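You operate a simulated robot arm through the tools that you are given. There is no shell and no other tool. Be economical: measure what you need, move in short steps, check, and stop when the job is done.

You are at the controls of a simulated two-armed robot. One attempt, no reset.

Task
Take the thin green rail casting and leave it on top of the pads carton. Then take the thick yellow rail casting and leave it in the green good bin. Then lift the lid of the brown dryer box open. The order counts. Set down upright: thin green rail casting, thick yellow rail casting.

The check looks at the end state, three seconds after you hand in, the way a careful person would. Anything else that was tipped, shoved, dropped, spilled or broken makes it a failure. A push-on lid holds only when it is set on centred and level and pressed home; a screw cap is set on level and turned clockwise until tight.

Robot
Two 7-joint arms with two-finger grippers on one trunk, on a base that drives. Base frame: it is fixed to the floor where the robot stands at the start and does not move with it; the origin is under the middle of the robot, x ahead of it, y to its left, z up. Lengths are in mm, angles in rad, forces in N, time in s.
The left shoulder is at the start at [51, 161, 1080], the right one opposite. With the tool pointing down near the work surface each hand reaches from about 300 to 740 mm from the robot's upright axis, wherever it stands, measured 20 degrees to its own side. Places, roughly: green good bin [500, 2750, 750]; lid of the brown dryer box [700, -1700, 900]; pads carton [-1750, -2500, 1500]; thick yellow rail casting (4x6x7 cm) [700, 0, 900]; thin green rail casting (4x6x7 cm) [500, -100, 900]. Payload 2.45 kg a hand.
The tool frame of a hand sits at the grasp point between the pads (the TCP): z along the fingers, y along the line on which they close. The tips reach 26 mm beyond it. The gripper opens to 96 mm. The gripper's body begins 69 mm behind the TCP.
Orientation is that of the tool frame in the base frame, as a unit quaternion [w, x, y, z]. With the fingers straight down and closing along the base's y, the tool's x points along the base's -x, its y along +y and its z along -z.

Tools
- The arms move only by the tool servo_tool. It takes "left_series", "right_series" or both (then of equal length, played together; a hand with none holds still); each is a list of rows, each a list of 7 numbers: the opening, from 0 (shut) to 1 (fully open), then the shift along the tool's x, y, z in m, then the turn, a rotation vector about the tool's x, y, z in rad. In form: [[grip, dx, dy, dz, ax, ay, az], ...]. A call has 1 to 8 rows; each row shifts and turns the commanded pose from where the row before left it, along the tool's axes as they then stand. Rows are played at 5 a second. More than 50 mm and 0.15 rad between two rows, or a gripper value outside its range, and nothing of the call is played. A pose out of reach is approached as far as the arm can. The call stops where the force on the tool passes 40 N (or 10 N more than at its start, if that is more) or the arm is blocked; 0.2 s more then pass. The fingers move at their own pace and stop on an object; they squeeze with about 44 N. The grip force told is the motor's: it shows also when the fingers shut on nothing. Time passes only in rows, and 0.2 s behind the last, so rows that do not move let the fingers close. It gives the time, the measured TCP pose, the force on the tool (base axes), the opening and the grip force at its end, in the units of the frame above (readings bear some noise), with the torque about the TCP (base axes, N m) and any sound that the robot's microphone picked up.
- Cameras (640 x 400 px; columns grow to the right, rows downward): "scene" is now at [140.2, -9.7, 1550.2]; the picture's right is [-0.08, -1.00, -0.00], its down [-0.77, 0.06, -0.63] and it looks along [0.63, -0.05, -0.78] (base axes); focal length 290 px, centre (320, 200). "left" rides on the left gripper at [82, -3, -98] in its tool frame; the picture's right is [0.04, 1.00, 0.00], its down [-0.73, 0.03, -0.68] and it looks along [-0.68, 0.03, 0.73] (tool axes); focal length 256 px, centre (320, 200). "right" rides on the right gripper at [82, 3, -98] in its tool frame; the picture's right is [-0.04, 1.00, 0.00], its down [-0.73, -0.03, -0.68] and it looks along [-0.68, -0.03, 0.73] (tool axes); focal length 256 px, centre (320, 200). There is no depth. A picture from a camera that has moved, and an enlarged one, comes with that camera's place and axes in the base frame and with its lens.
- capture(camera): a new picture of that camera. It takes no simulated time.
- move_column(by): slides the trunk up (or, below 0, down) by that many mm; the arms and the scene camera ride with it, the base frame stays. It gives what a move gives, with no picture.
- roll_base(legs): drives the robot by 1 to 6 legs, each [ahead, left, turn to the left] in mm, mm and rad, along the robot's own axes; the way and the turn of a leg run together, so that a leg with both is an arc; at most 1500 mm and 3.142 rad a leg. The arms and the cameras ride along, it lands a little off, and it stops where it bumps. It gives what a move gives.
- pan_tilt(pan, tilt): turns the head with the scene camera to pan (to the left, within 2.094 rad either way) and tilt (down, from -0.506 to 1.204), counted from straight ahead of the robot. It gives what a move gives.
- enlarge(camera, box): a new picture of the part [left, top, right, bottom] of that camera's present view, enlarged. It takes no simulated time.
- hand_in(): hands the job in; it is judged then, once.

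Go step by step. Nothing tells you exact positions but the pictures and the camera data: compare them with the known pose of the tool, close in by small moves and look again before you grip or let go. The budget is 165 turns and 138 pictures, counting those below and the enlarged ones. Unless the task says otherwise, let go and move clear before handing in.

The tools are called after ">>>" by a JSON object that holds its "api" and its "payload". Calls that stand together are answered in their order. servo_tool: Moves the arms, as the interface text tells. Its arguments: {"type":"object","properties":{"left_series":{"type":"array"},"right_series":{"type":"array"}},"required":[]} The other tools are called the same way: move_column (by) slides the trunk up or down; roll_base (legs) drives the base; pan_tilt (pan, tilt) turns the head that bears the scene camera; capture (camera) takes a picture; enlarge (camera, box) takes an enlarged picture of a part of a camera's view; hand_in () hands the job in.

At the start:

```text
clock: 0.0
left_eef_pos: [604.4, 157.7, 1116.8]
left_tool_rot: [0.0, 0.0, 1.0, 0.0]
left_wrist_force: [-0.4, 0.1, -0.1]
left_torque: [-0.05, -0.02, 0.01]
left_width: 96.2
left_gripper_force: 0.0
right_eef_pos: [389.3, -232.3, 1131.0]
right_tool_rot: [-0.001, 0.0, 1.0, 0.001]
right_wrist_force: [-0.3, 0.6, -0.4]
right_torque: [0.02, 0.01, 0.03]
right_width: 96.1
right_gripper_force: 0.0
trunk travel left (down, up): [-250.0, 317.0]
robot x, y, heading: [0.3, -3.1, 0.004]
head pan, tilt: [-0.08, 0.885]
```

scene: 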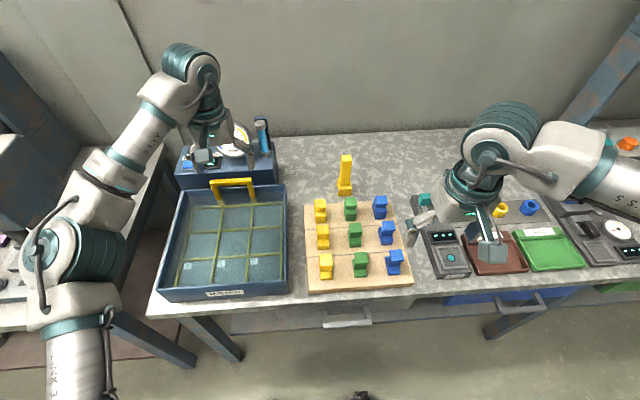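
right: 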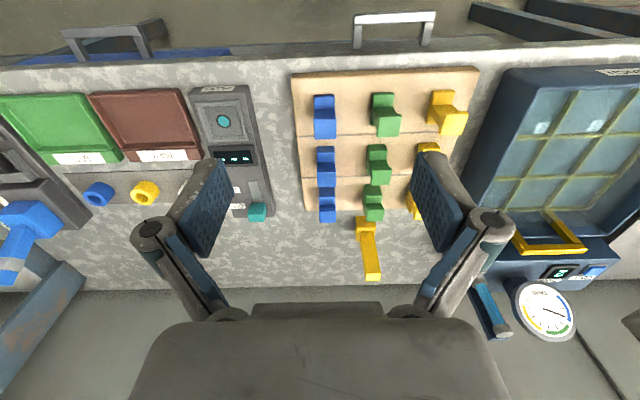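
left: 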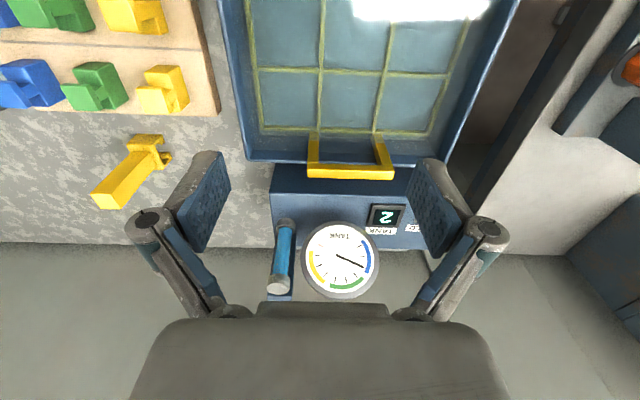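

I see a wooden board with nine rail castings (yellow, green and blue), which differ in thickness. I'll enlarge the pictures to tell thin from thick.

>>> {"api": "enlarge", "payload": {"camera": "scene", "box": [290, 140, 430, 300]}}

>>> {"api": "enlarge", "payload": {"camera": "right", "box": [280, 60, 490, 290]}}

```text
2.50 times, centred on (360, 220) of scene
camera zoom: at [140.2, -9.7, 1550.2], right [-0.08, -1.0, 0.0], down [-0.77, 0.06, -0.63], along [0.63, -0.05, -0.78], focal length 725 px, centre (220, 150)
```

zoom: 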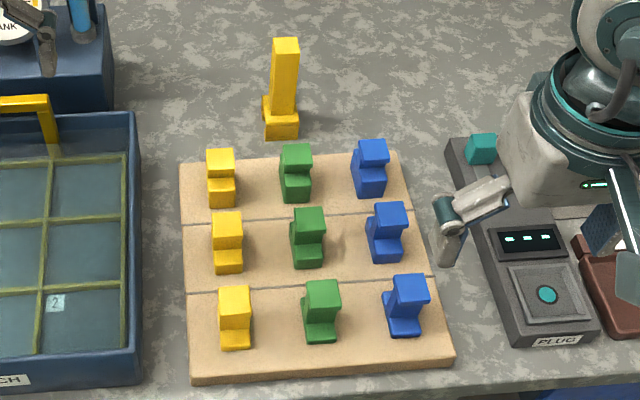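

```text
1.74 times, centred on (385, 175) of right
camera zoom: at [306.2, -230.3, 1228.8], right [0.04, 1.0, 0.0], down [0.73, -0.03, 0.68], along [0.68, -0.03, -0.74], focal length 445 px, centre (207, 244)
```

zoom: 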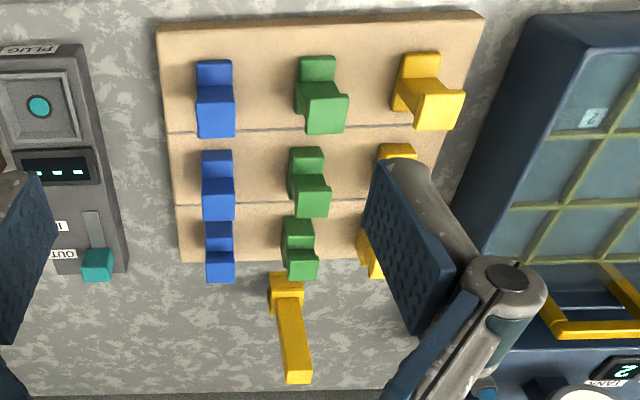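

The near row seems to have the thin flange and the far row the thick one. I'll bring the right hand over the board for a closer look.

>>> {"api": "servo_tool", "payload": {"right_series": [[1, 0.03, 0.04, 0, 0, 0, 0], [1, 0.03, 0.04, 0, 0, 0, 0], [1, 0.02, 0.02, 0, 0, 0, 0]]}}

>>> {"api": "capture", "payload": {"camera": "right"}}

```text
clock: 0.8
left_eef_pos: [600.5, 161.8, 1119.6]
left_tool_rot: [0.001, 0.0, 1.0, -0.001]
left_wrist_force: [-0.9, 0.6, 0.1]
left_torque: [0.01, -0.01, -0.01]
left_width: 96.1
left_gripper_force: 0.0
right_eef_pos: [303.3, -129.3, 1133.0]
right_tool_rot: [0.0, 0.001, 1.0, -0.001]
right_wrist_force: [-1.1, 0.2, -0.2]
right_torque: [-0.01, -0.07, 0.0]
right_width: 95.9
right_gripper_force: 0.1
trunk travel left (down, up): [-250.0, 317.0]
robot x, y, heading: [0.9, 2.3, -0.001]
head pan, tilt: [-0.08, 0.885]
```

```text
132 pictures are left
camera right: at [221.3, -127.7, 1230.8], right [0.04, 1.0, 0.0], down [0.73, -0.03, 0.68], along [0.68, -0.03, -0.73], focal length 256 px, centre (320, 200)
```

right: 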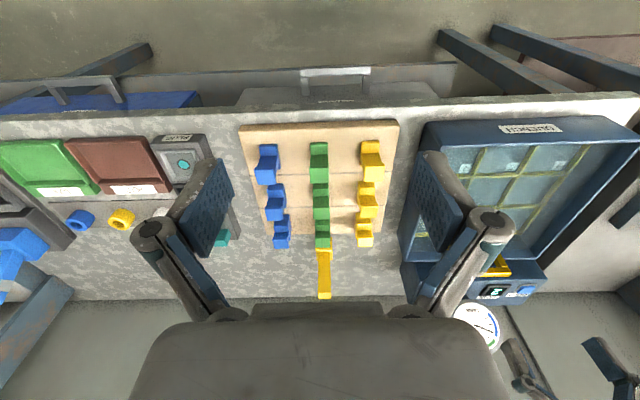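

>>> {"api": "servo_tool", "payload": {"right_series": [[1, 0, 0, 0.05, 0, 0, 0], [1, 0, 0, 0.05, 0, 0, 0]]}}

>>> {"api": "enlarge", "payload": {"camera": "right", "box": [230, 100, 430, 300]}}

```text
clock: 1.4
left_eef_pos: [601.8, 158.5, 1118.8]
left_tool_rot: [0.002, 0.0, 1.0, -0.001]
left_wrist_force: [0.3, -0.1, 1.0]
left_torque: [0.01, 0.02, 0.01]
left_width: 95.9
left_gripper_force: 0.0
right_eef_pos: [305.5, -130.2, 1032.5]
right_tool_rot: [0.001, 0.0, 1.0, 0.001]
right_wrist_force: [0.3, 0.3, 0.2]
right_torque: [-0.01, -0.02, 0.0]
right_width: 96.0
right_gripper_force: 0.0
trunk travel left (down, up): [-250.0, 317.0]
robot x, y, heading: [-0.1, 3.0, 0.001]
head pan, tilt: [-0.08, 0.885]
```

```text
2.00 times, centred on (330, 200) of right
camera zoom: at [224.1, -129.5, 1131.0], right [0.04, 1.0, 0.0], down [0.73, -0.03, 0.68], along [0.68, -0.03, -0.73], focal length 512 px, centre (300, 200)
```

zoom: 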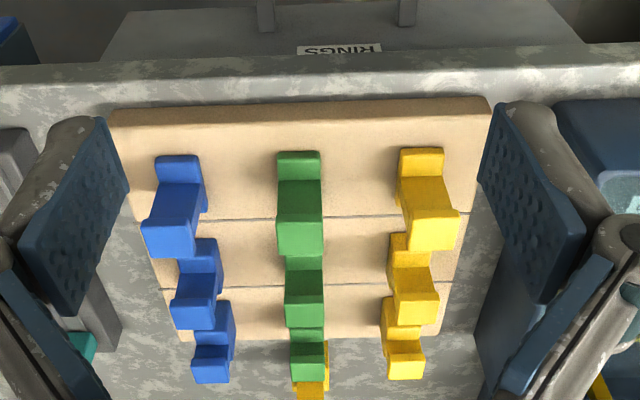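

Triangulating from the two cameras, the thin green casting (near row) has its flange front edge at about x 460, y -142, its base at about z 824 and its top at about z 890. Thick yellow is in the far row. I'll bring the right hand over the green one with the fingers narrowed.

>>> {"api": "servo_tool", "payload": {"right_series": [[0.75, -0.045, -0.003, 0, 0, 0, 0], [0.75, -0.045, -0.003, 0, 0, 0, 0], [0.75, -0.045, -0.003, 0.02, 0, 0, 0], [0.75, -0.045, -0.003, 0.02, 0, 0, 0]]}}

>>> {"api": "capture", "payload": {"camera": "right"}}

>>> {"api": "capture", "payload": {"camera": "scene"}}

```text
clock: 2.4
left_eef_pos: [605.3, 159.5, 1117.5]
left_tool_rot: [-0.001, 0.0, 1.0, 0.0]
left_wrist_force: [-0.3, 0.3, -0.3]
left_torque: [0.01, -0.04, 0.02]
left_width: 95.9
left_gripper_force: 0.1
right_eef_pos: [487.0, -144.9, 991.9]
right_tool_rot: [0.0, 0.0, 1.0, 0.001]
right_wrist_force: [0.0, -0.8, 0.0]
right_torque: [0.02, 0.05, -0.03]
right_width: 71.9
right_gripper_force: 0.0
trunk travel left (down, up): [-250.0, 317.0]
robot x, y, heading: [-0.3, 3.3, 0.003]
head pan, tilt: [-0.08, 0.885]
```

```text
130 pictures are left
camera right: at [404.3, -142.7, 1089.3], right [0.04, 1.0, 0.0], down [0.73, -0.03, 0.68], along [0.68, -0.03, -0.73], focal length 256 px, centre (320, 200)
```

right: 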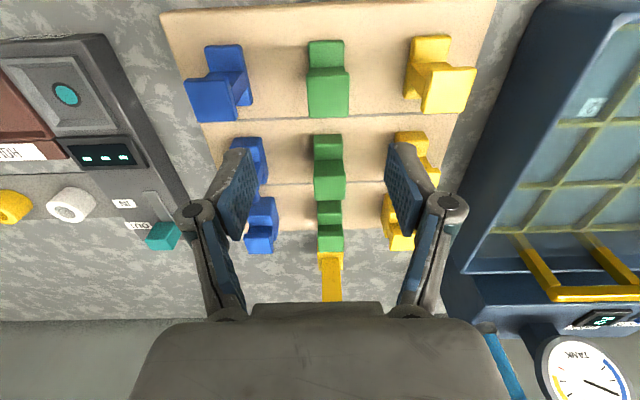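

```text
129 pictures are left
camera scene: at [145.0, -9.8, 1549.5], right [-0.08, -1.0, 0.0], down [-0.78, 0.06, -0.63], along [0.62, -0.05, -0.78], focal length 290 px, centre (320, 200)
```

scene: 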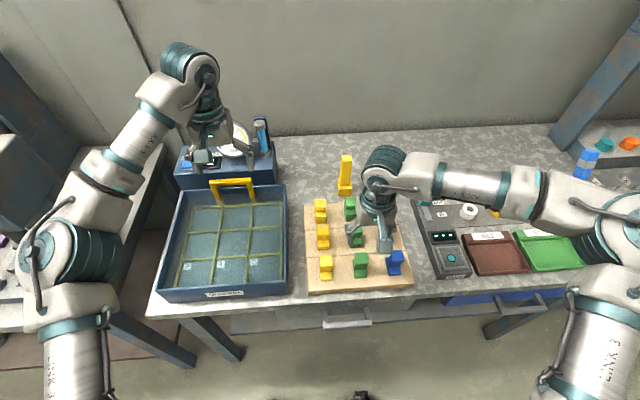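

>>> {"api": "enlarge", "payload": {"camera": "right", "box": [270, 20, 400, 140]}}

>>> {"api": "enlarge", "payload": {"camera": "scene", "box": [310, 240, 400, 300]}}

```text
3.33 times, centred on (335, 80) of right
camera zoom: at [404.3, -142.7, 1089.3], right [0.04, 1.0, 0.0], down [0.73, -0.03, 0.68], along [0.68, -0.03, -0.73], focal length 853 px, centre (270, 600)
```

zoom: 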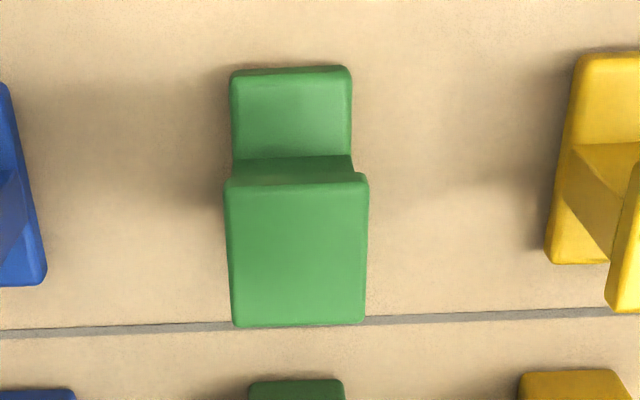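

```text
6.67 times, centred on (355, 270) of scene
camera zoom: at [145.0, -9.8, 1549.5], right [-0.08, -1.0, 0.0], down [-0.78, 0.06, -0.63], along [0.62, -0.05, -0.78], focal length 1934 px, centre (87, -267)
```

zoom: 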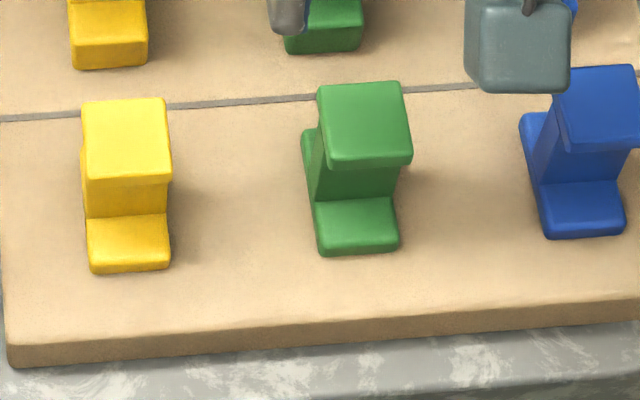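

The casting is an I-shaped rail with its head about 34 mm wide, centred near (479, -140). I'll lower the hand around the head.

>>> {"api": "servo_tool", "payload": {"right_series": [[0.75, 0.008, 0.005, 0.02, 0, 0, 0], [0.75, 0, 0, 0.035, 0, 0, 0], [0.75, 0, 0, 0.03, 0, 0, 0], [0.75, 0, 0, 0, 0, 0, 0]]}}

>>> {"api": "capture", "payload": {"camera": "right"}}

>>> {"api": "enlarge", "payload": {"camera": "scene", "box": [300, 200, 440, 300]}}

```text
clock: 3.4
left_eef_pos: [602.7, 158.3, 1120.3]
left_tool_rot: [0.001, 0.001, 1.0, -0.001]
left_wrist_force: [0.5, -0.1, 0.0]
left_torque: [0.01, 0.04, -0.03]
left_width: 96.2
left_gripper_force: 0.1
right_eef_pos: [476.3, -138.6, 910.0]
right_tool_rot: [0.002, 0.0, 1.0, 0.001]
right_wrist_force: [0.7, 0.0, 0.5]
right_torque: [-0.04, 0.02, -0.02]
right_width: 71.6
right_gripper_force: 0.1
trunk travel left (down, up): [-250.0, 317.0]
robot x, y, heading: [-2.0, -0.2, 0.0]
head pan, tilt: [-0.08, 0.885]
```

```text
126 pictures are left
camera right: at [393.5, -136.8, 1006.2], right [0.04, 1.0, 0.0], down [0.73, -0.03, 0.68], along [0.68, -0.03, -0.73], focal length 256 px, centre (320, 200)
```

right: 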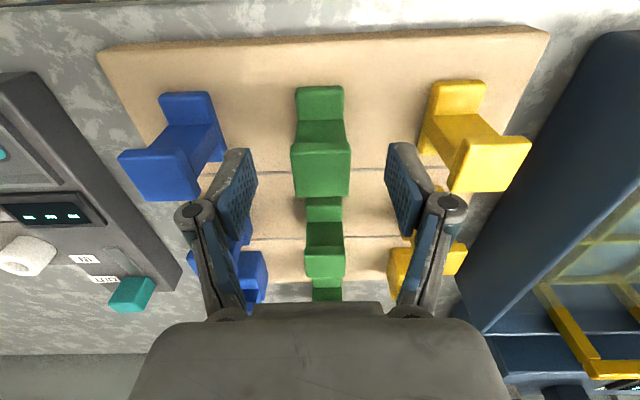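

```text
4.00 times, centred on (370, 250) of scene
camera zoom: at [141.0, -9.1, 1550.1], right [-0.08, -1.0, 0.0], down [-0.78, 0.06, -0.63], along [0.63, -0.05, -0.78], focal length 1161 px, centre (120, 0)
```

zoom: 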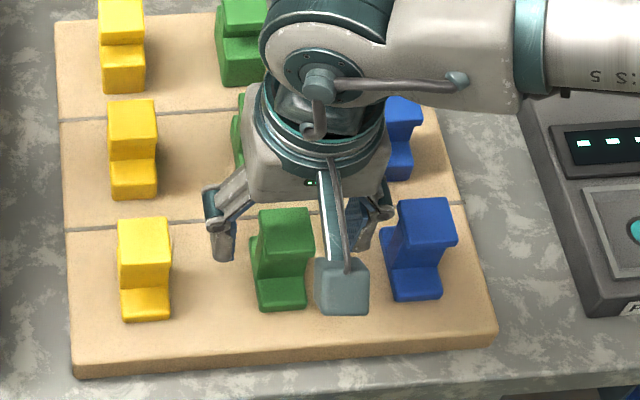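

The head is centred between the fingers. I'll descend and grip.

>>> {"api": "servo_tool", "payload": {"right_series": [[0.75, 0, 0, 0.02, 0, 0, 0], [0.75, 0, 0, 0.018, 0, 0, 0], [0.75, 0, 0, 0, 0, 0, 0], [0.2, 0, 0, 0, 0, 0, 0], [0.2, 0, 0, 0, 0, 0, 0], [0.2, 0, 0, 0, 0, 0, 0]]}}

>>> {"api": "capture", "payload": {"camera": "right"}}

```text
clock: 4.8
left_eef_pos: [602.0, 159.7, 1119.4]
left_tool_rot: [0.001, 0.0, 1.0, 0.0]
left_wrist_force: [0.7, 0.3, -0.6]
left_torque: [0.0, 0.0, -0.02]
left_width: 96.0
left_gripper_force: 0.2
right_eef_pos: [476.6, -139.0, 871.1]
right_tool_rot: [0.001, 0.0, 1.0, -0.001]
right_wrist_force: [-1.1, 0.2, 2.7]
right_torque: [0.06, -0.01, 0.02]
right_width: 31.1
right_gripper_force: 43.9
trunk travel left (down, up): [-250.0, 317.0]
robot x, y, heading: [2.9, -1.5, 0.001]
head pan, tilt: [-0.08, 0.885]
```

```text
124 pictures are left
camera right: at [393.8, -136.2, 969.0], right [0.04, 1.0, 0.0], down [0.73, -0.03, 0.68], along [0.68, -0.03, -0.73], focal length 256 px, centre (320, 200)
```

right: 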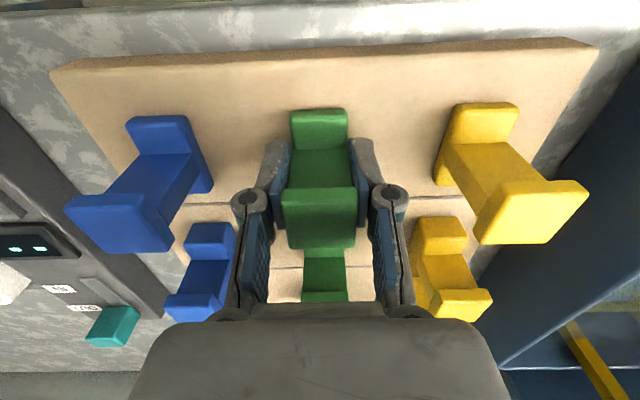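

Gripped at 31 mm on the web. I'll lift straight up.

>>> {"api": "servo_tool", "payload": {"right_series": [[0.2, 0, 0, -0.03, 0, 0, 0], [0.2, 0, 0, -0.05, 0, 0, 0], [0.2, 0, 0, -0.05, 0, 0, 0], [0.2, 0.02, 0, -0.05, 0, 0, 0], [0.2, 0.04, 0, -0.03, 0, 0, 0], [0.2, 0.04, 0, -0.02, 0, 0, 0]]}}

>>> {"api": "capture", "payload": {"camera": "right"}}

>>> {"api": "capture", "payload": {"camera": "scene"}}

```text
refused: row 4 steps farther than a row can; nothing moved
```

```text
123 pictures are left
camera right: at [393.8, -136.2, 969.0], right [0.04, 1.0, 0.0], down [0.73, -0.03, 0.68], along [0.68, -0.03, -0.73], focal length 256 px, centre (320, 200)
```

right: 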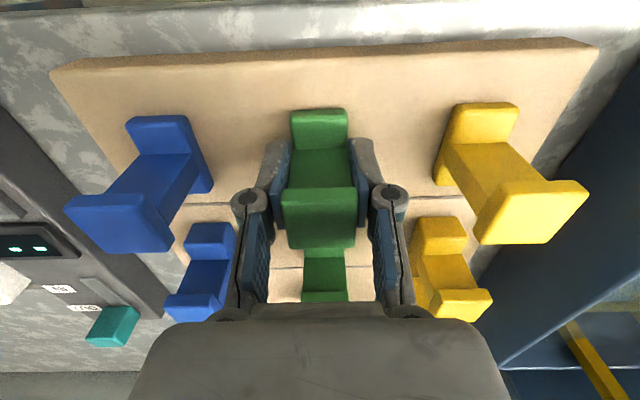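

```text
122 pictures are left
camera scene: at [140.7, -8.9, 1550.2], right [-0.08, -1.0, 0.0], down [-0.78, 0.06, -0.63], along [0.63, -0.05, -0.78], focal length 290 px, centre (320, 200)
```

scene: 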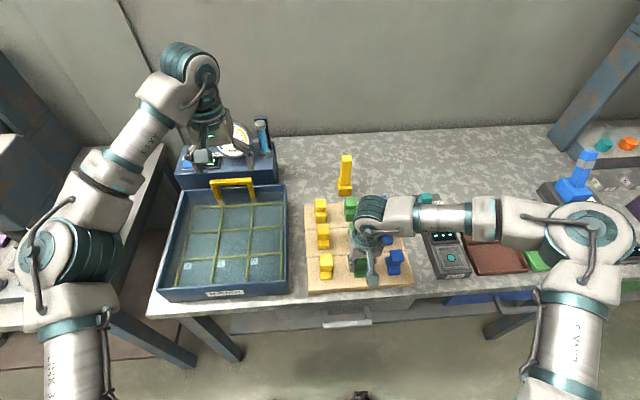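

>>> {"api": "servo_tool", "payload": {"right_series": [[0.2, 0, 0, -0.03, 0, 0, 0], [0.2, 0, 0, -0.05, 0, 0, 0], [0.2, 0, 0, -0.05, 0, 0, 0], [0.2, 0, 0, -0.05, 0, 0, 0], [0.2, 0.04, 0, -0.02, 0, 0, 0], [0.2, 0.04, 0, -0.02, 0, 0, 0]]}}

>>> {"api": "capture", "payload": {"camera": "right"}}

>>> {"api": "enlarge", "payload": {"camera": "scene", "box": [290, 150, 430, 300]}}

```text
clock: 6.2
left_eef_pos: [600.4, 159.9, 1120.7]
left_tool_rot: [0.001, 0.0, 1.0, 0.001]
left_wrist_force: [1.1, 0.6, -0.2]
left_torque: [-0.02, -0.05, 0.01]
left_width: 96.5
left_gripper_force: 0.0
right_eef_pos: [395.3, -137.7, 1091.9]
right_tool_rot: [0.001, 0.0, 1.0, 0.001]
right_wrist_force: [-0.1, 0.5, -1.4]
right_torque: [-0.01, -0.02, 0.0]
right_width: 31.4
right_gripper_force: 43.7
trunk travel left (down, up): [-250.0, 317.0]
robot x, y, heading: [2.1, -0.7, 0.001]
head pan, tilt: [-0.08, 0.885]
```

```text
121 pictures are left
camera right: at [311.7, -135.8, 1188.8], right [0.04, 1.0, 0.0], down [0.73, -0.03, 0.68], along [0.68, -0.03, -0.73], focal length 256 px, centre (320, 200)
```

right: 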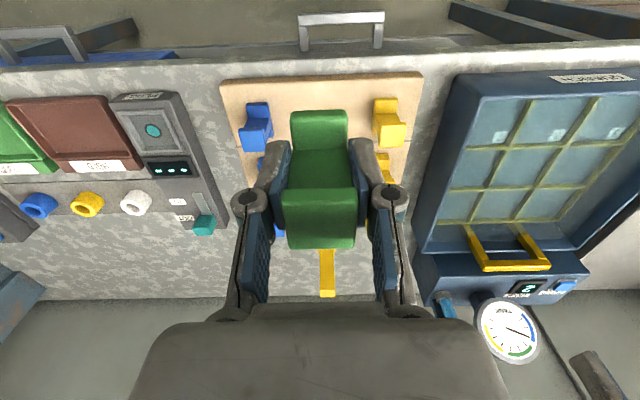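

```text
2.67 times, centred on (360, 225) of scene
camera zoom: at [137.7, -8.8, 1550.5], right [-0.08, -1.0, 0.0], down [-0.77, 0.06, -0.63], along [0.63, -0.05, -0.78], focal length 774 px, centre (213, 133)
```

zoom: 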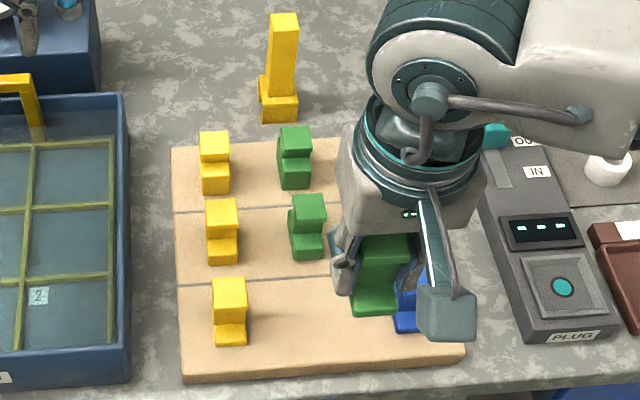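

The casting is held. I'll raise the trunk a bit and look around toward the carton (behind right) before driving.

>>> {"api": "move_column", "payload": {"by": 120}}

>>> {"api": "pan_tilt", "payload": {"pan": -2.09, "tilt": 0.35}}

>>> {"api": "capture", "payload": {"camera": "scene"}}

>>> {"api": "pan_tilt", "payload": {"pan": -1.0, "tilt": 0.5}}

>>> {"api": "capture", "payload": {"camera": "scene"}}

>>> {"api": "pan_tilt", "payload": {"pan": 1.4, "tilt": 0.5}}

>>> {"api": "capture", "payload": {"camera": "scene"}}

```text
clock: 7.7
left_eef_pos: [602.8, 159.3, 1238.0]
left_tool_rot: [0.001, 0.0, 1.0, -0.001]
left_wrist_force: [1.2, 0.2, 0.1]
left_torque: [0.04, 0.01, -0.02]
left_width: 96.0
left_gripper_force: 0.2
right_eef_pos: [397.0, -139.0, 1209.0]
right_tool_rot: [0.0, 0.0, 1.0, -0.001]
right_wrist_force: [0.5, -0.4, -0.8]
right_torque: [-0.03, 0.02, 0.03]
right_width: 30.8
right_gripper_force: 44.3
trunk travel left (down, up): [-370.0, 197.0]
robot x, y, heading: [0.6, 0.4, -0.0]
head pan, tilt: [-0.08, 0.885]
```

```text
clock: 9.6
left_eef_pos: [603.0, 157.7, 1239.7]
left_tool_rot: [0.001, 0.0, 1.0, 0.0]
left_wrist_force: [-1.0, 0.2, 0.0]
left_torque: [-0.01, 0.0, 0.03]
left_width: 96.0
left_gripper_force: 0.0
right_eef_pos: [396.9, -139.4, 1209.4]
right_tool_rot: [0.001, 0.0, 1.0, 0.0]
right_wrist_force: [-0.6, -0.2, -1.0]
right_torque: [0.01, 0.02, 0.01]
right_width: 30.9
right_gripper_force: 44.1
trunk travel left (down, up): [-370.0, 197.0]
robot x, y, heading: [-3.3, -3.3, -0.001]
head pan, tilt: [-2.089, 0.351]
```

```text
119 pictures are left
camera scene: at [-41.8, -84.1, 1718.5], right [-0.87, 0.49, 0.0], down [0.17, 0.3, -0.94], along [-0.47, -0.82, -0.34], focal length 290 px, centre (320, 200)
```

scene: 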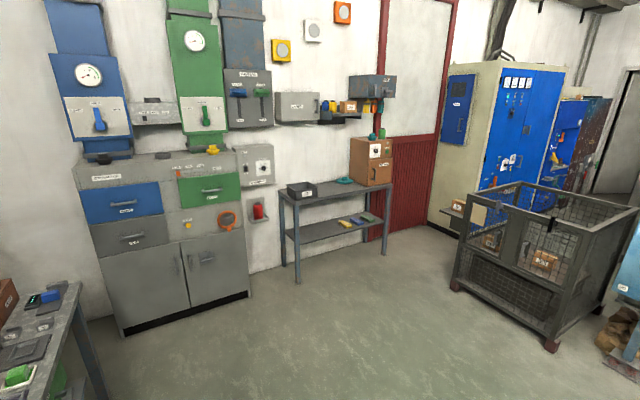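

```text
clock: 11.0
left_eef_pos: [602.6, 159.3, 1240.0]
left_tool_rot: [0.001, 0.0, 1.0, 0.0]
left_wrist_force: [-0.5, -0.4, 0.5]
left_torque: [-0.01, -0.01, 0.02]
left_width: 96.0
left_gripper_force: 0.1
right_eef_pos: [396.8, -139.2, 1209.3]
right_tool_rot: [0.001, 0.0, 1.0, 0.0]
right_wrist_force: [0.7, 0.2, -0.7]
right_torque: [0.01, -0.02, 0.02]
right_width: 31.2
right_gripper_force: 44.0
trunk travel left (down, up): [-370.0, 197.0]
robot x, y, heading: [2.4, 2.7, 0.003]
head pan, tilt: [-1.0, 0.499]
```

```text
118 pictures are left
camera scene: at [53.4, -79.8, 1704.5], right [-0.84, -0.54, 0.0], down [-0.26, 0.4, -0.88], along [0.47, -0.74, -0.48], focal length 290 px, centre (320, 200)
```

scene: 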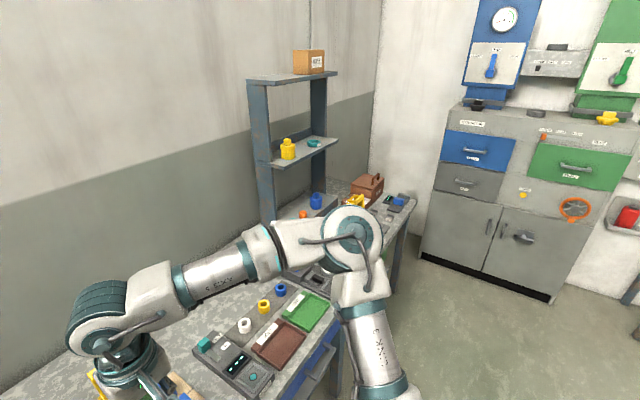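

```text
clock: 13.2
left_eef_pos: [602.4, 159.8, 1240.2]
left_tool_rot: [0.002, 0.001, 1.0, -0.001]
left_wrist_force: [-0.5, -0.6, 0.1]
left_torque: [-0.03, 0.01, 0.03]
left_width: 95.9
left_gripper_force: 0.0
right_eef_pos: [397.2, -138.0, 1209.8]
right_tool_rot: [0.0, 0.0, 1.0, 0.001]
right_wrist_force: [-0.6, 1.0, -2.2]
right_torque: [0.04, 0.04, -0.02]
right_width: 31.1
right_gripper_force: 44.0
trunk travel left (down, up): [-370.0, 197.0]
robot x, y, heading: [3.9, 2.7, -0.001]
head pan, tilt: [1.4, 0.499]
```

```text
117 pictures are left
camera scene: at [19.8, 86.6, 1704.7], right [0.99, -0.17, 0.0], down [-0.09, -0.47, -0.88], along [0.15, 0.87, -0.48], focal length 290 px, centre (320, 200)
```

scene: 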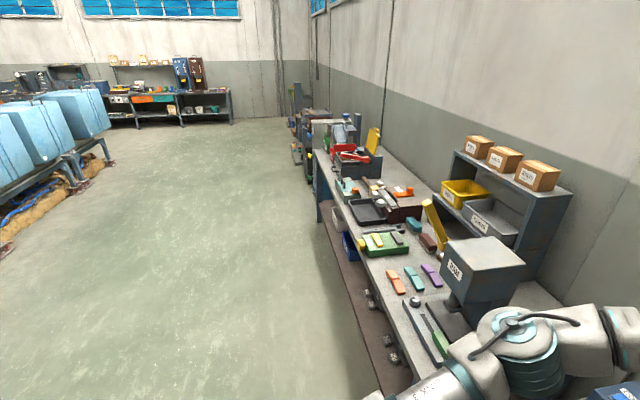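

The carton is on a small wall shelf at roughly (-1750, -2500), above a grey table whose front edge is at about y -2250. I'll retract the left hand, back out, turn right and drive closer.

>>> {"api": "servo_tool", "payload": {"left_series": [[1, 0.05, 0, 0, 0, 0, 0], [1, 0.05, 0, 0, 0, 0, 0], [1, 0.05, 0, 0, 0, 0, 0], [1, 0.05, 0, 0, 0, 0, 0], [1, 0.05, 0, 0, 0, 0, 0]]}}

>>> {"api": "roll_base", "payload": {"legs": [[-500, 0, 0], [0, 0, -1.5708], [800, -500, 0]]}}

>>> {"api": "pan_tilt", "payload": {"pan": -0.4, "tilt": 0.3}}

>>> {"api": "capture", "payload": {"camera": "scene"}}

```text
clock: 14.4
left_eef_pos: [347.9, 160.3, 1238.8]
left_tool_rot: [0.002, 0.0, 1.0, 0.001]
left_wrist_force: [0.4, 0.1, -0.5]
left_torque: [0.0, -0.01, -0.01]
left_width: 95.8
left_gripper_force: 0.0
right_eef_pos: [394.6, -138.4, 1210.5]
right_tool_rot: [0.002, 0.0, 1.0, 0.001]
right_wrist_force: [1.3, 0.4, -2.1]
right_torque: [0.0, -0.02, -0.01]
right_width: 31.2
right_gripper_force: 43.7
trunk travel left (down, up): [-370.0, 197.0]
robot x, y, heading: [-1.2, -1.6, -0.002]
head pan, tilt: [1.4, 0.499]
```

```text
clock: 25.6
left_eef_pos: [-820.4, -1139.8, 1238.7]
left_tool_rot: [-0.001, 0.704, 0.711, -0.002]
left_wrist_force: [0.1, 0.1, -0.6]
left_torque: [0.02, 0.01, -0.05]
left_width: 96.0
left_gripper_force: 0.1
right_eef_pos: [-1121.8, -1189.4, 1209.6]
right_tool_rot: [0.0, 0.704, 0.71, -0.002]
right_wrist_force: [0.3, 0.4, -1.5]
right_torque: [0.0, 0.01, 0.04]
right_width: 31.0
right_gripper_force: 43.9
trunk travel left (down, up): [-370.0, 197.0]
robot x, y, heading: [-985.1, -794.0, -1.562]
head pan, tilt: [1.4, 0.499]
```

```text
clock: 27.4
left_eef_pos: [-824.6, -1136.4, 1239.5]
left_tool_rot: [0.0, 0.704, 0.71, -0.002]
left_wrist_force: [-0.2, -0.2, 0.0]
left_torque: [0.02, -0.02, -0.02]
left_width: 96.0
left_gripper_force: 0.1
right_eef_pos: [-1124.8, -1185.6, 1210.5]
right_tool_rot: [0.002, 0.703, 0.711, -0.002]
right_wrist_force: [-0.1, 0.4, -0.5]
right_torque: [0.0, 0.0, -0.03]
right_width: 31.4
right_gripper_force: 43.3
trunk travel left (down, up): [-370.0, 197.0]
robot x, y, heading: [-987.5, -790.7, -1.563]
head pan, tilt: [-0.4, 0.3]
```

```text
116 pictures are left
camera scene: at [-1026.7, -886.4, 1722.8], right [-0.92, 0.38, 0.0], down [0.11, 0.28, -0.95], along [-0.36, -0.88, -0.3], focal length 290 px, centre (320, 200)
```

scene: 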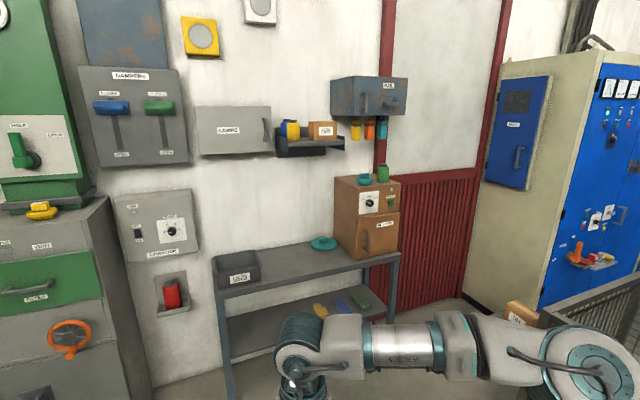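

>>> {"api": "enlarge", "payload": {"camera": "scene", "box": [260, 60, 420, 180]}}

>>> {"api": "enlarge", "payload": {"camera": "scene", "box": [200, 170, 420, 340]}}

```text
3.33 times, centred on (340, 120) of scene
camera zoom: at [-1026.7, -886.4, 1722.8], right [-0.92, 0.38, 0.0], down [0.11, 0.28, -0.95], along [-0.36, -0.88, -0.3], focal length 967 px, centre (253, 467)
```

zoom: 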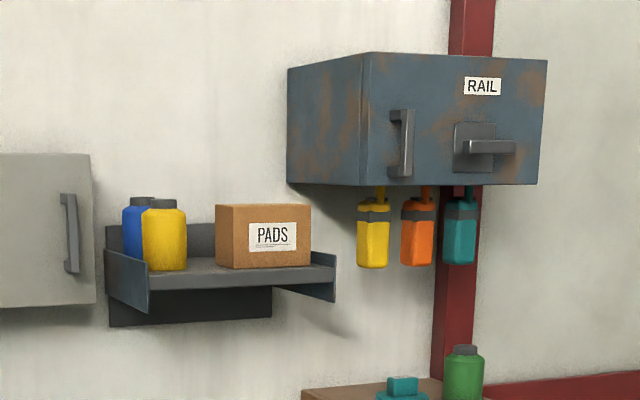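

```text
2.35 times, centred on (310, 255) of scene
camera zoom: at [-1026.7, -886.4, 1722.8], right [-0.92, 0.38, 0.0], down [0.11, 0.28, -0.95], along [-0.36, -0.88, -0.3], focal length 683 px, centre (344, 71)
```

zoom: 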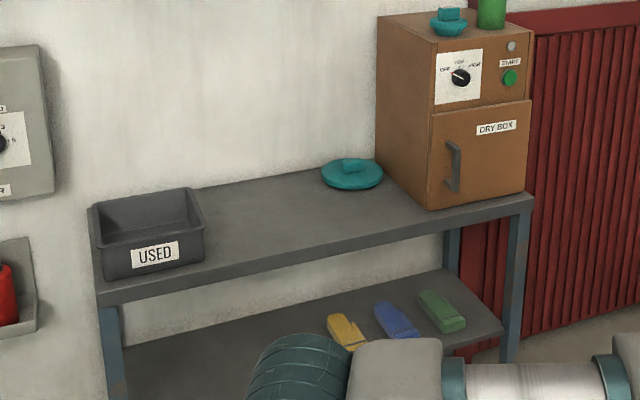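

The PADS carton stands on a wall shelf, top at about z 1630 and roughly (-1690, -2440). A RAIL cabinet with hanging bottles is to its right. I'll drive nearer, raise the trunk and look again.

>>> {"api": "roll_base", "payload": {"legs": [[800, -450, 0]]}}

>>> {"api": "move_column", "payload": {"by": 196}}

>>> {"api": "pan_tilt", "payload": {"pan": -0.3, "tilt": 0.4}}

>>> {"api": "capture", "payload": {"camera": "scene"}}

```text
clock: 32.2
left_eef_pos: [-1259.5, -1943.4, 1238.5]
left_tool_rot: [-0.001, 0.703, 0.711, -0.002]
left_wrist_force: [-0.3, -0.2, 0.1]
left_torque: [0.0, -0.02, 0.0]
left_width: 96.1
left_gripper_force: 0.0
right_eef_pos: [-1558.3, -1994.5, 1211.4]
right_tool_rot: [0.001, 0.704, 0.71, -0.003]
right_wrist_force: [0.7, 1.2, -0.6]
right_torque: [0.06, -0.02, 0.01]
right_width: 31.1
right_gripper_force: 43.6
trunk travel left (down, up): [-370.0, 197.0]
robot x, y, heading: [-1430.5, -1598.6, -1.559]
head pan, tilt: [-0.4, 0.3]
```

```text
clock: 34.3
left_eef_pos: [-1261.1, -1940.6, 1436.4]
left_tool_rot: [0.001, 0.704, 0.711, -0.002]
left_wrist_force: [0.4, 0.4, 0.9]
left_torque: [-0.02, 0.02, 0.02]
left_width: 96.1
left_gripper_force: 0.1
right_eef_pos: [-1559.7, -1992.4, 1406.6]
right_tool_rot: [0.003, 0.703, 0.711, -0.003]
right_wrist_force: [-0.3, 0.2, -1.1]
right_torque: [-0.01, -0.02, -0.02]
right_width: 31.0
right_gripper_force: 44.7
trunk travel left (down, up): [-566.0, 1.0]
robot x, y, heading: [-1429.6, -1598.3, -1.56]
head pan, tilt: [-0.4, 0.3]
```

```text
clock: 35.0
left_eef_pos: [-1261.1, -1940.7, 1436.7]
left_tool_rot: [0.002, 0.703, 0.711, -0.003]
left_wrist_force: [0.6, -0.6, 1.0]
left_torque: [0.02, -0.01, 0.01]
left_width: 96.0
left_gripper_force: 0.0
right_eef_pos: [-1559.8, -1991.7, 1408.6]
right_tool_rot: [0.003, 0.704, 0.711, -0.003]
right_wrist_force: [0.7, -0.1, -1.6]
right_torque: [0.01, -0.02, 0.0]
right_width: 31.1
right_gripper_force: 43.9
trunk travel left (down, up): [-566.0, 1.0]
robot x, y, heading: [-1426.6, -1596.6, -1.563]
head pan, tilt: [-0.3, 0.4]
```

```text
113 pictures are left
camera scene: at [-1455.2, -1675.8, 1909.2], right [-0.96, 0.29, 0.0], down [0.11, 0.38, -0.92], along [-0.26, -0.88, -0.39], focal length 290 px, centre (320, 200)
```

scene: 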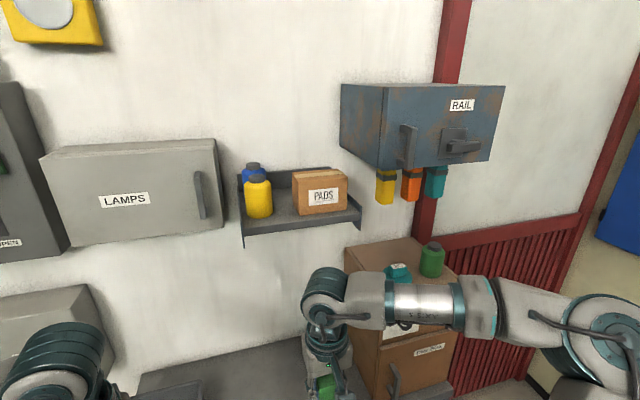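

>>> {"api": "enlarge", "payload": {"camera": "scene", "box": [220, 60, 460, 250]}}

```text
2.11 times, centred on (340, 155) of scene
camera zoom: at [-1455.2, -1675.8, 1909.2], right [-0.96, 0.29, 0.0], down [0.11, 0.38, -0.92], along [-0.26, -0.88, -0.39], focal length 611 px, centre (278, 295)
```

zoom: 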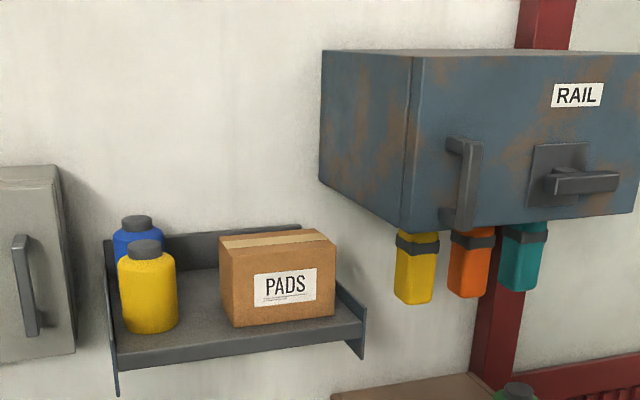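

From two views, the carton's front face is at (-1676, -2391), its top at about z 1658, and it's about 140 mm wide. I'll raise the right hand well above that here in free space, and lower the left hand out of the way.

>>> {"api": "servo_tool", "payload": {"right_series": [[0.2, 0, 0, -0.05, 0, 0, 0], [0.2, 0, 0, -0.05, 0, 0, 0], [0.2, 0, 0, -0.05, 0, 0, 0], [0.2, 0, 0, -0.05, 0, 0, 0], [0.2, 0, 0, -0.05, 0, 0, 0], [0.2, 0, 0, -0.05, 0, 0, 0], [0.2, 0, 0, -0.05, 0, 0, 0], [0.2, 0, 0, 0, 0, 0, 0]], "left_series": [[1, 0, 0, 0.04, 0, 0, 0], [1, 0, 0, 0.04, 0, 0, 0], [1, 0, 0, 0.04, 0, 0, 0], [1, 0, 0, 0.04, 0, 0, 0], [1, 0, 0, 0.04, 0, 0, 0], [1, 0, 0, 0, 0, 0, 0], [1, 0, 0, 0, 0, 0, 0], [1, 0, 0, 0, 0, 0, 0]]}}

>>> {"api": "capture", "payload": {"camera": "right"}}

```text
clock: 36.8
left_eef_pos: [-1262.3, -1942.6, 1235.5]
left_tool_rot: [0.001, 0.703, 0.711, -0.003]
left_wrist_force: [0.1, -0.6, 0.1]
left_torque: [0.03, 0.0, 0.01]
left_width: 95.9
left_gripper_force: 0.0
right_eef_pos: [-1634.6, -1927.5, 1634.5]
right_tool_rot: [0.005, 0.703, 0.711, -0.003]
right_wrist_force: [0.5, 0.7, -1.8]
right_torque: [0.03, 0.03, 0.01]
right_width: 31.0
right_gripper_force: 43.4
right hand out of reach, approached as far as the arm can: row 3, 4, 5, 6, 7
trunk travel left (down, up): [-566.0, 1.0]
robot x, y, heading: [-1428.4, -1596.8, -1.563]
head pan, tilt: [-0.3, 0.4]
```

```text
111 pictures are left
camera right: at [-1633.5, -1845.4, 1732.7], right [1.0, -0.03, 0.0], down [-0.02, -0.73, 0.69], along [-0.02, -0.68, -0.73], focal length 256 px, centre (320, 200)
```

right: 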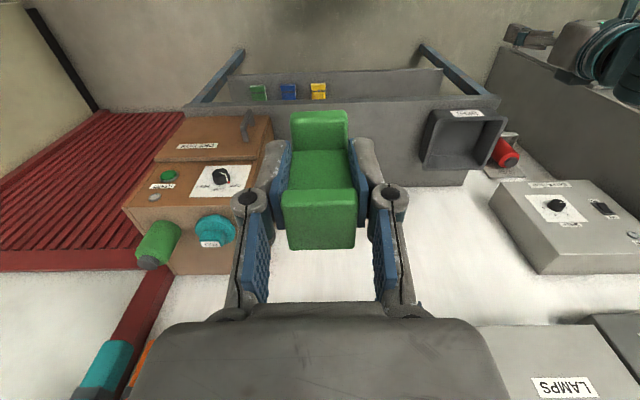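

Tool-down, the right arm tops out near z 1634, which is too low for the carton. The casting has flat sides, so I can set it briefly on the grey table and regrip it with the tool near-horizontal. I'll bring the arm and trunk back down first.

>>> {"api": "servo_tool", "payload": {"right_series": [[0.2, 0, 0, 0.05, 0, 0, 0], [0.2, 0, 0, 0.05, 0, 0, 0], [0.2, 0, 0, 0.05, 0, 0, 0], [0.2, 0, 0, 0.05, 0, 0, 0], [0.2, 0, 0, 0.05, 0, 0, 0], [0.2, 0, 0, 0.05, 0, 0, 0], [0.2, 0, 0, 0.05, 0, 0, 0]]}}

>>> {"api": "move_column", "payload": {"by": -300}}

>>> {"api": "pan_tilt", "payload": {"pan": -0.1, "tilt": 0.7}}

>>> {"api": "capture", "payload": {"camera": "scene"}}

```text
clock: 38.4
left_eef_pos: [-1262.6, -1943.4, 1234.9]
left_tool_rot: [0.001, 0.704, 0.711, -0.003]
left_wrist_force: [-0.3, -0.6, -0.3]
left_torque: [0.01, 0.04, 0.01]
left_width: 96.0
left_gripper_force: 0.1
right_eef_pos: [-1632.3, -1932.4, 1285.3]
right_tool_rot: [0.004, 0.704, 0.71, -0.002]
right_wrist_force: [-0.1, -0.6, -2.4]
right_torque: [-0.02, -0.02, -0.02]
right_width: 31.0
right_gripper_force: 43.7
trunk travel left (down, up): [-566.0, 1.0]
robot x, y, heading: [-1428.3, -1600.8, -1.564]
head pan, tilt: [-0.3, 0.4]
```

```text
clock: 41.4
left_eef_pos: [-1262.1, -1941.4, 935.9]
left_tool_rot: [0.001, 0.704, 0.711, -0.003]
left_wrist_force: [0.2, 0.4, 0.4]
left_torque: [0.01, 0.02, -0.01]
left_width: 95.8
left_gripper_force: 0.0
right_eef_pos: [-1633.4, -1929.1, 986.5]
right_tool_rot: [0.004, 0.703, 0.711, -0.003]
right_wrist_force: [-0.3, 1.5, -1.4]
right_torque: [-0.02, 0.01, 0.0]
right_width: 31.2
right_gripper_force: 43.8
trunk travel left (down, up): [-266.0, 301.0]
robot x, y, heading: [-1426.7, -1596.3, -1.564]
head pan, tilt: [-0.3, 0.4]
```

```text
clock: 42.2
left_eef_pos: [-1261.6, -1940.8, 937.3]
left_tool_rot: [0.002, 0.703, 0.711, -0.003]
left_wrist_force: [-0.1, -0.1, -0.1]
left_torque: [0.01, 0.01, -0.01]
left_width: 96.2
left_gripper_force: 0.1
right_eef_pos: [-1632.9, -1930.6, 986.4]
right_tool_rot: [0.003, 0.704, 0.71, -0.002]
right_wrist_force: [0.6, 0.0, -0.6]
right_torque: [-0.05, 0.01, 0.02]
right_width: 30.8
right_gripper_force: 43.5
trunk travel left (down, up): [-266.0, 301.0]
robot x, y, heading: [-1421.7, -1595.3, -1.563]
head pan, tilt: [-0.099, 0.7]
```

```text
110 pictures are left
camera scene: at [-1436.4, -1740.1, 1581.9], right [-1.0, 0.09, 0.0], down [0.06, 0.64, -0.76], along [-0.07, -0.76, -0.65], focal length 290 px, centre (320, 200)
```

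scene: 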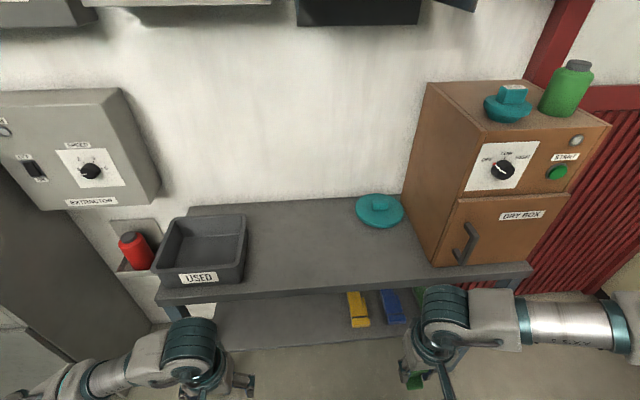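

The grey table top is at about z 855 with its front edge near y -2230. I'll put the casting down around (-1590, -2310).

>>> {"api": "servo_tool", "payload": {"left_series": [[1, 0, 0, -0.04, 0, 0, 0], [1, 0, 0, -0.04, 0, 0, 0], [1, 0, 0, -0.04, 0, 0, 0], [1, 0, 0, -0.04, 0, 0, 0]]}}

>>> {"api": "roll_base", "payload": {"legs": [[110, 0, 0]]}}

>>> {"api": "servo_tool", "payload": {"right_series": [[0.2, -0.045, 0.01, 0, 0, 0, 0], [0.2, -0.045, 0.01, 0, 0, 0, 0], [0.2, -0.045, 0.01, 0, 0, 0, 0], [0.2, -0.045, 0.01, 0, 0, 0, 0], [0.2, -0.045, 0, 0, 0, 0, 0], [0.2, -0.045, 0, 0, 0, 0, 0], [0.2, 0, 0, 0.02, 0, 0, 0]]}}

>>> {"api": "capture", "payload": {"camera": "scene"}}

>>> {"api": "capture", "payload": {"camera": "right"}}

```text
clock: 43.2
left_eef_pos: [-1261.6, -1940.1, 1099.9]
left_tool_rot: [0.002, 0.703, 0.711, -0.003]
left_wrist_force: [-0.1, -1.0, 0.1]
left_torque: [0.02, -0.01, 0.02]
left_width: 96.1
left_gripper_force: 0.1
right_eef_pos: [-1633.9, -1929.5, 986.2]
right_tool_rot: [0.003, 0.703, 0.711, -0.002]
right_wrist_force: [0.6, 0.5, -0.6]
right_torque: [0.01, 0.02, -0.04]
right_width: 31.2
right_gripper_force: 44.0
trunk travel left (down, up): [-266.0, 301.0]
robot x, y, heading: [-1429.5, -1597.6, -1.559]
head pan, tilt: [-0.099, 0.7]
```

```text
clock: 44.4
left_eef_pos: [-1261.0, -2051.8, 1098.4]
left_tool_rot: [0.002, 0.704, 0.71, -0.003]
left_wrist_force: [-0.7, -0.9, -0.1]
left_torque: [0.0, -0.01, -0.01]
left_width: 96.3
left_gripper_force: 0.1
right_eef_pos: [-1633.2, -2039.9, 986.1]
right_tool_rot: [0.002, 0.704, 0.711, -0.002]
right_wrist_force: [0.4, 0.8, -0.3]
right_torque: [0.03, 0.01, 0.01]
right_width: 31.2
right_gripper_force: 44.2
trunk travel left (down, up): [-266.0, 301.0]
robot x, y, heading: [-1427.1, -1707.4, -1.563]
head pan, tilt: [-0.099, 0.7]
```

```text
clock: 46.0
left_eef_pos: [-1259.9, -2049.5, 1098.2]
left_tool_rot: [0.003, 0.704, 0.71, -0.004]
left_wrist_force: [0.1, -1.0, 0.7]
left_torque: [-0.03, 0.0, 0.01]
left_width: 96.1
left_gripper_force: 0.0
right_eef_pos: [-1610.3, -2288.6, 966.8]
right_tool_rot: [0.003, 0.704, 0.71, -0.004]
right_wrist_force: [0.9, 0.6, -1.5]
right_torque: [-0.01, 0.0, -0.01]
right_width: 31.0
right_gripper_force: 44.2
right hand out of reach, approached as far as the arm can: row 6
trunk travel left (down, up): [-266.0, 301.0]
robot x, y, heading: [-1421.4, -1710.7, -1.568]
head pan, tilt: [-0.099, 0.7]
```

```text
109 pictures are left
camera scene: at [-1435.7, -1851.7, 1581.7], right [-1.0, 0.09, 0.0], down [0.06, 0.65, -0.76], along [-0.07, -0.76, -0.65], focal length 290 px, centre (320, 200)
```

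scene: 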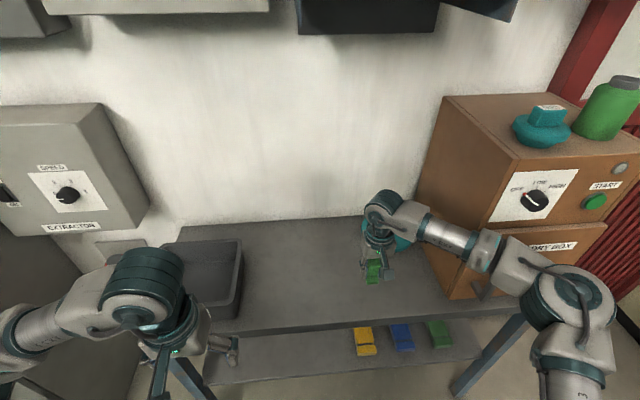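

```text
108 pictures are left
camera right: at [-1607.3, -2205.9, 1064.3], right [1.0, -0.03, 0.0], down [-0.02, -0.73, 0.69], along [-0.02, -0.69, -0.73], focal length 256 px, centre (320, 200)
```

right: 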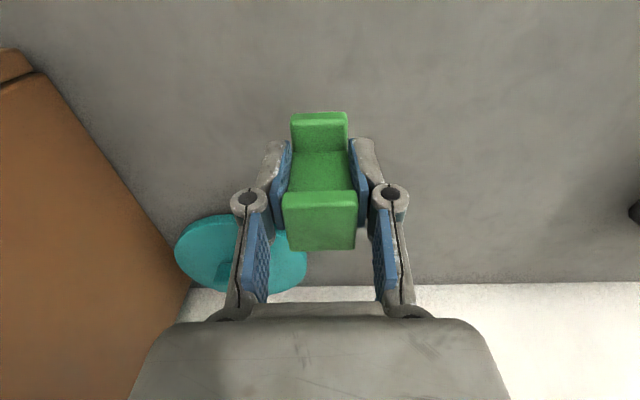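

The casting is over the table and well clear of the teal disc and the dry box. I'll lower it until it touches.

>>> {"api": "servo_tool", "payload": {"right_series": [[0.2, 0, 0, 0.025, 0, 0, 0], [0.2, 0, 0, 0.015, 0, 0, 0], [0.2, 0, 0, 0.005, 0, 0, 0], [0.2, 0, 0, 0.003, 0, 0, 0]]}}

>>> {"api": "capture", "payload": {"camera": "scene"}}

>>> {"api": "enlarge", "payload": {"camera": "scene", "box": [330, 200, 450, 340]}}

```text
clock: 47.0
left_eef_pos: [-1259.6, -2049.9, 1098.7]
left_tool_rot: [0.002, 0.704, 0.71, -0.004]
left_wrist_force: [0.4, 1.0, -0.5]
left_torque: [0.0, 0.02, -0.01]
left_width: 96.1
left_gripper_force: 0.0
right_eef_pos: [-1611.2, -2285.3, 920.3]
right_tool_rot: [0.003, 0.704, 0.71, -0.004]
right_wrist_force: [-0.5, 0.0, -0.6]
right_torque: [0.0, -0.01, 0.02]
right_width: 31.2
right_gripper_force: 44.4
right hand out of reach, approached as far as the arm can: row 3
trunk travel left (down, up): [-266.0, 301.0]
robot x, y, heading: [-1426.9, -1708.1, -1.565]
head pan, tilt: [-0.099, 0.7]
```

```text
107 pictures are left
camera scene: at [-1435.0, -1851.9, 1581.6], right [-1.0, 0.09, 0.0], down [0.06, 0.65, -0.76], along [-0.07, -0.76, -0.65], focal length 290 px, centre (320, 200)
```

scene: 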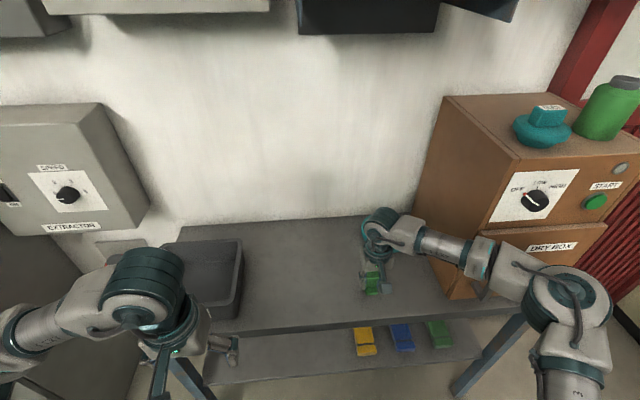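

```text
2.86 times, centred on (390, 270) of scene
camera zoom: at [-1435.0, -1851.9, 1581.6], right [-1.0, 0.09, 0.0], down [0.06, 0.65, -0.76], along [-0.07, -0.76, -0.65], focal length 829 px, centre (120, 0)
```

zoom: 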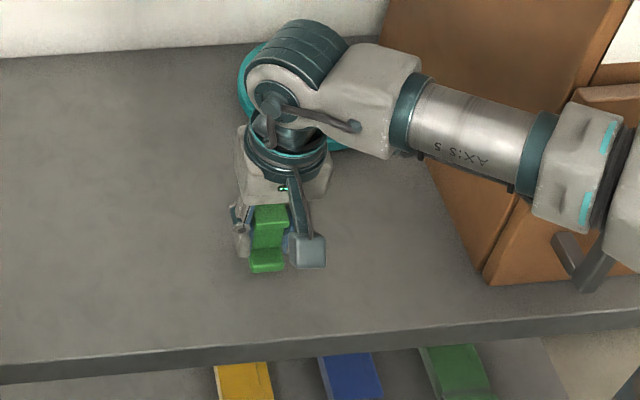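

>>> {"api": "servo_tool", "payload": {"right_series": [[0.2, 0.006, 0, 0.004, 0, 0, 0], [0.2, 0, 0, 0.004, 0, 0, 0], [0.2, 0, 0, 0.003, 0, 0, 0], [0.2, 0, 0, 0.003, 0, 0, 0], [0.2, 0, 0, 0.003, 0, 0, 0], [0.2, 0, 0, 0.003, 0, 0, 0], [0.2, 0, 0, 0.003, 0, 0, 0]]}}

```text
clock: 48.6
left_eef_pos: [-1259.6, -2050.5, 1098.5]
left_tool_rot: [0.002, 0.704, 0.71, -0.004]
left_wrist_force: [0.0, -0.7, 0.5]
left_torque: [-0.01, 0.02, 0.02]
left_width: 96.1
left_gripper_force: 0.1
right_eef_pos: [-1610.9, -2279.2, 897.2]
right_tool_rot: [0.004, 0.704, 0.71, -0.003]
right_wrist_force: [-0.4, 0.5, -0.9]
right_torque: [0.0, 0.01, 0.04]
right_width: 31.1
right_gripper_force: 43.5
trunk travel left (down, up): [-266.0, 301.0]
robot x, y, heading: [-1426.4, -1708.6, -1.565]
head pan, tilt: [-0.099, 0.7]
```

>>> {"api": "servo_tool", "payload": {"right_series": [[0.2, 0, 0, 0.003, 0, 0, 0], [0.2, 0, 0, 0.003, 0, 0, 0], [0.2, 0, 0, 0.003, 0, 0, 0], [0.2, 0, 0, 0.003, 0, 0, 0], [0.2, 0, 0, 0.003, 0, 0, 0], [0.2, 0, 0, 0.003, 0, 0, 0], [0.2, 0, 0, 0.003, 0, 0, 0], [0.2, 0, 0, 0.003, 0, 0, 0]]}}

>>> {"api": "enlarge", "payload": {"camera": "scene", "box": [330, 200, 450, 340]}}

```text
clock: 50.0
left_eef_pos: [-1259.2, -2045.5, 1098.3]
left_tool_rot: [0.003, 0.704, 0.71, -0.005]
left_wrist_force: [-0.3, -0.3, -0.4]
left_torque: [0.01, -0.01, 0.0]
left_width: 95.9
left_gripper_force: 0.0
right_eef_pos: [-1612.1, -2275.4, 887.4]
right_tool_rot: [0.008, 0.704, 0.71, -0.006]
right_wrist_force: [0.9, 5.2, 15.7]
right_torque: [0.39, 0.16, -0.06]
right_width: 31.3
right_gripper_force: 44.6
right hand out of reach, approached as far as the arm can: row 3
trunk travel left (down, up): [-266.0, 301.0]
robot x, y, heading: [-1427.7, -1709.8, -1.564]
head pan, tilt: [-0.099, 0.7]
stopped in row 7 (right hand): the force on the tool passed its limit at 44 N (the readings are from after the stop); the commanded pose is now the measured one
```

```text
2.86 times, centred on (390, 270) of scene
camera zoom: at [-1433.9, -1849.2, 1581.6], right [-1.0, 0.09, 0.0], down [0.06, 0.64, -0.76], along [-0.07, -0.76, -0.65], focal length 829 px, centre (120, 0)
```

zoom: 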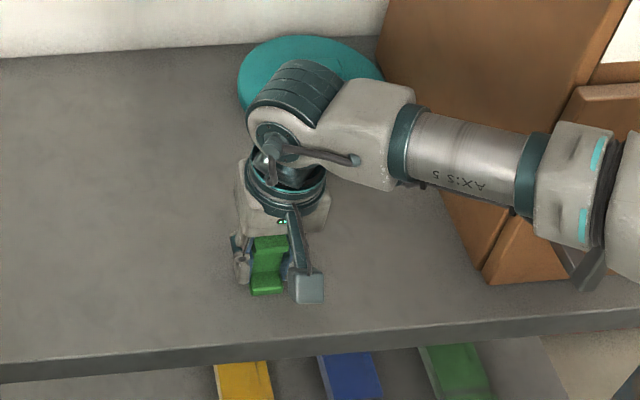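

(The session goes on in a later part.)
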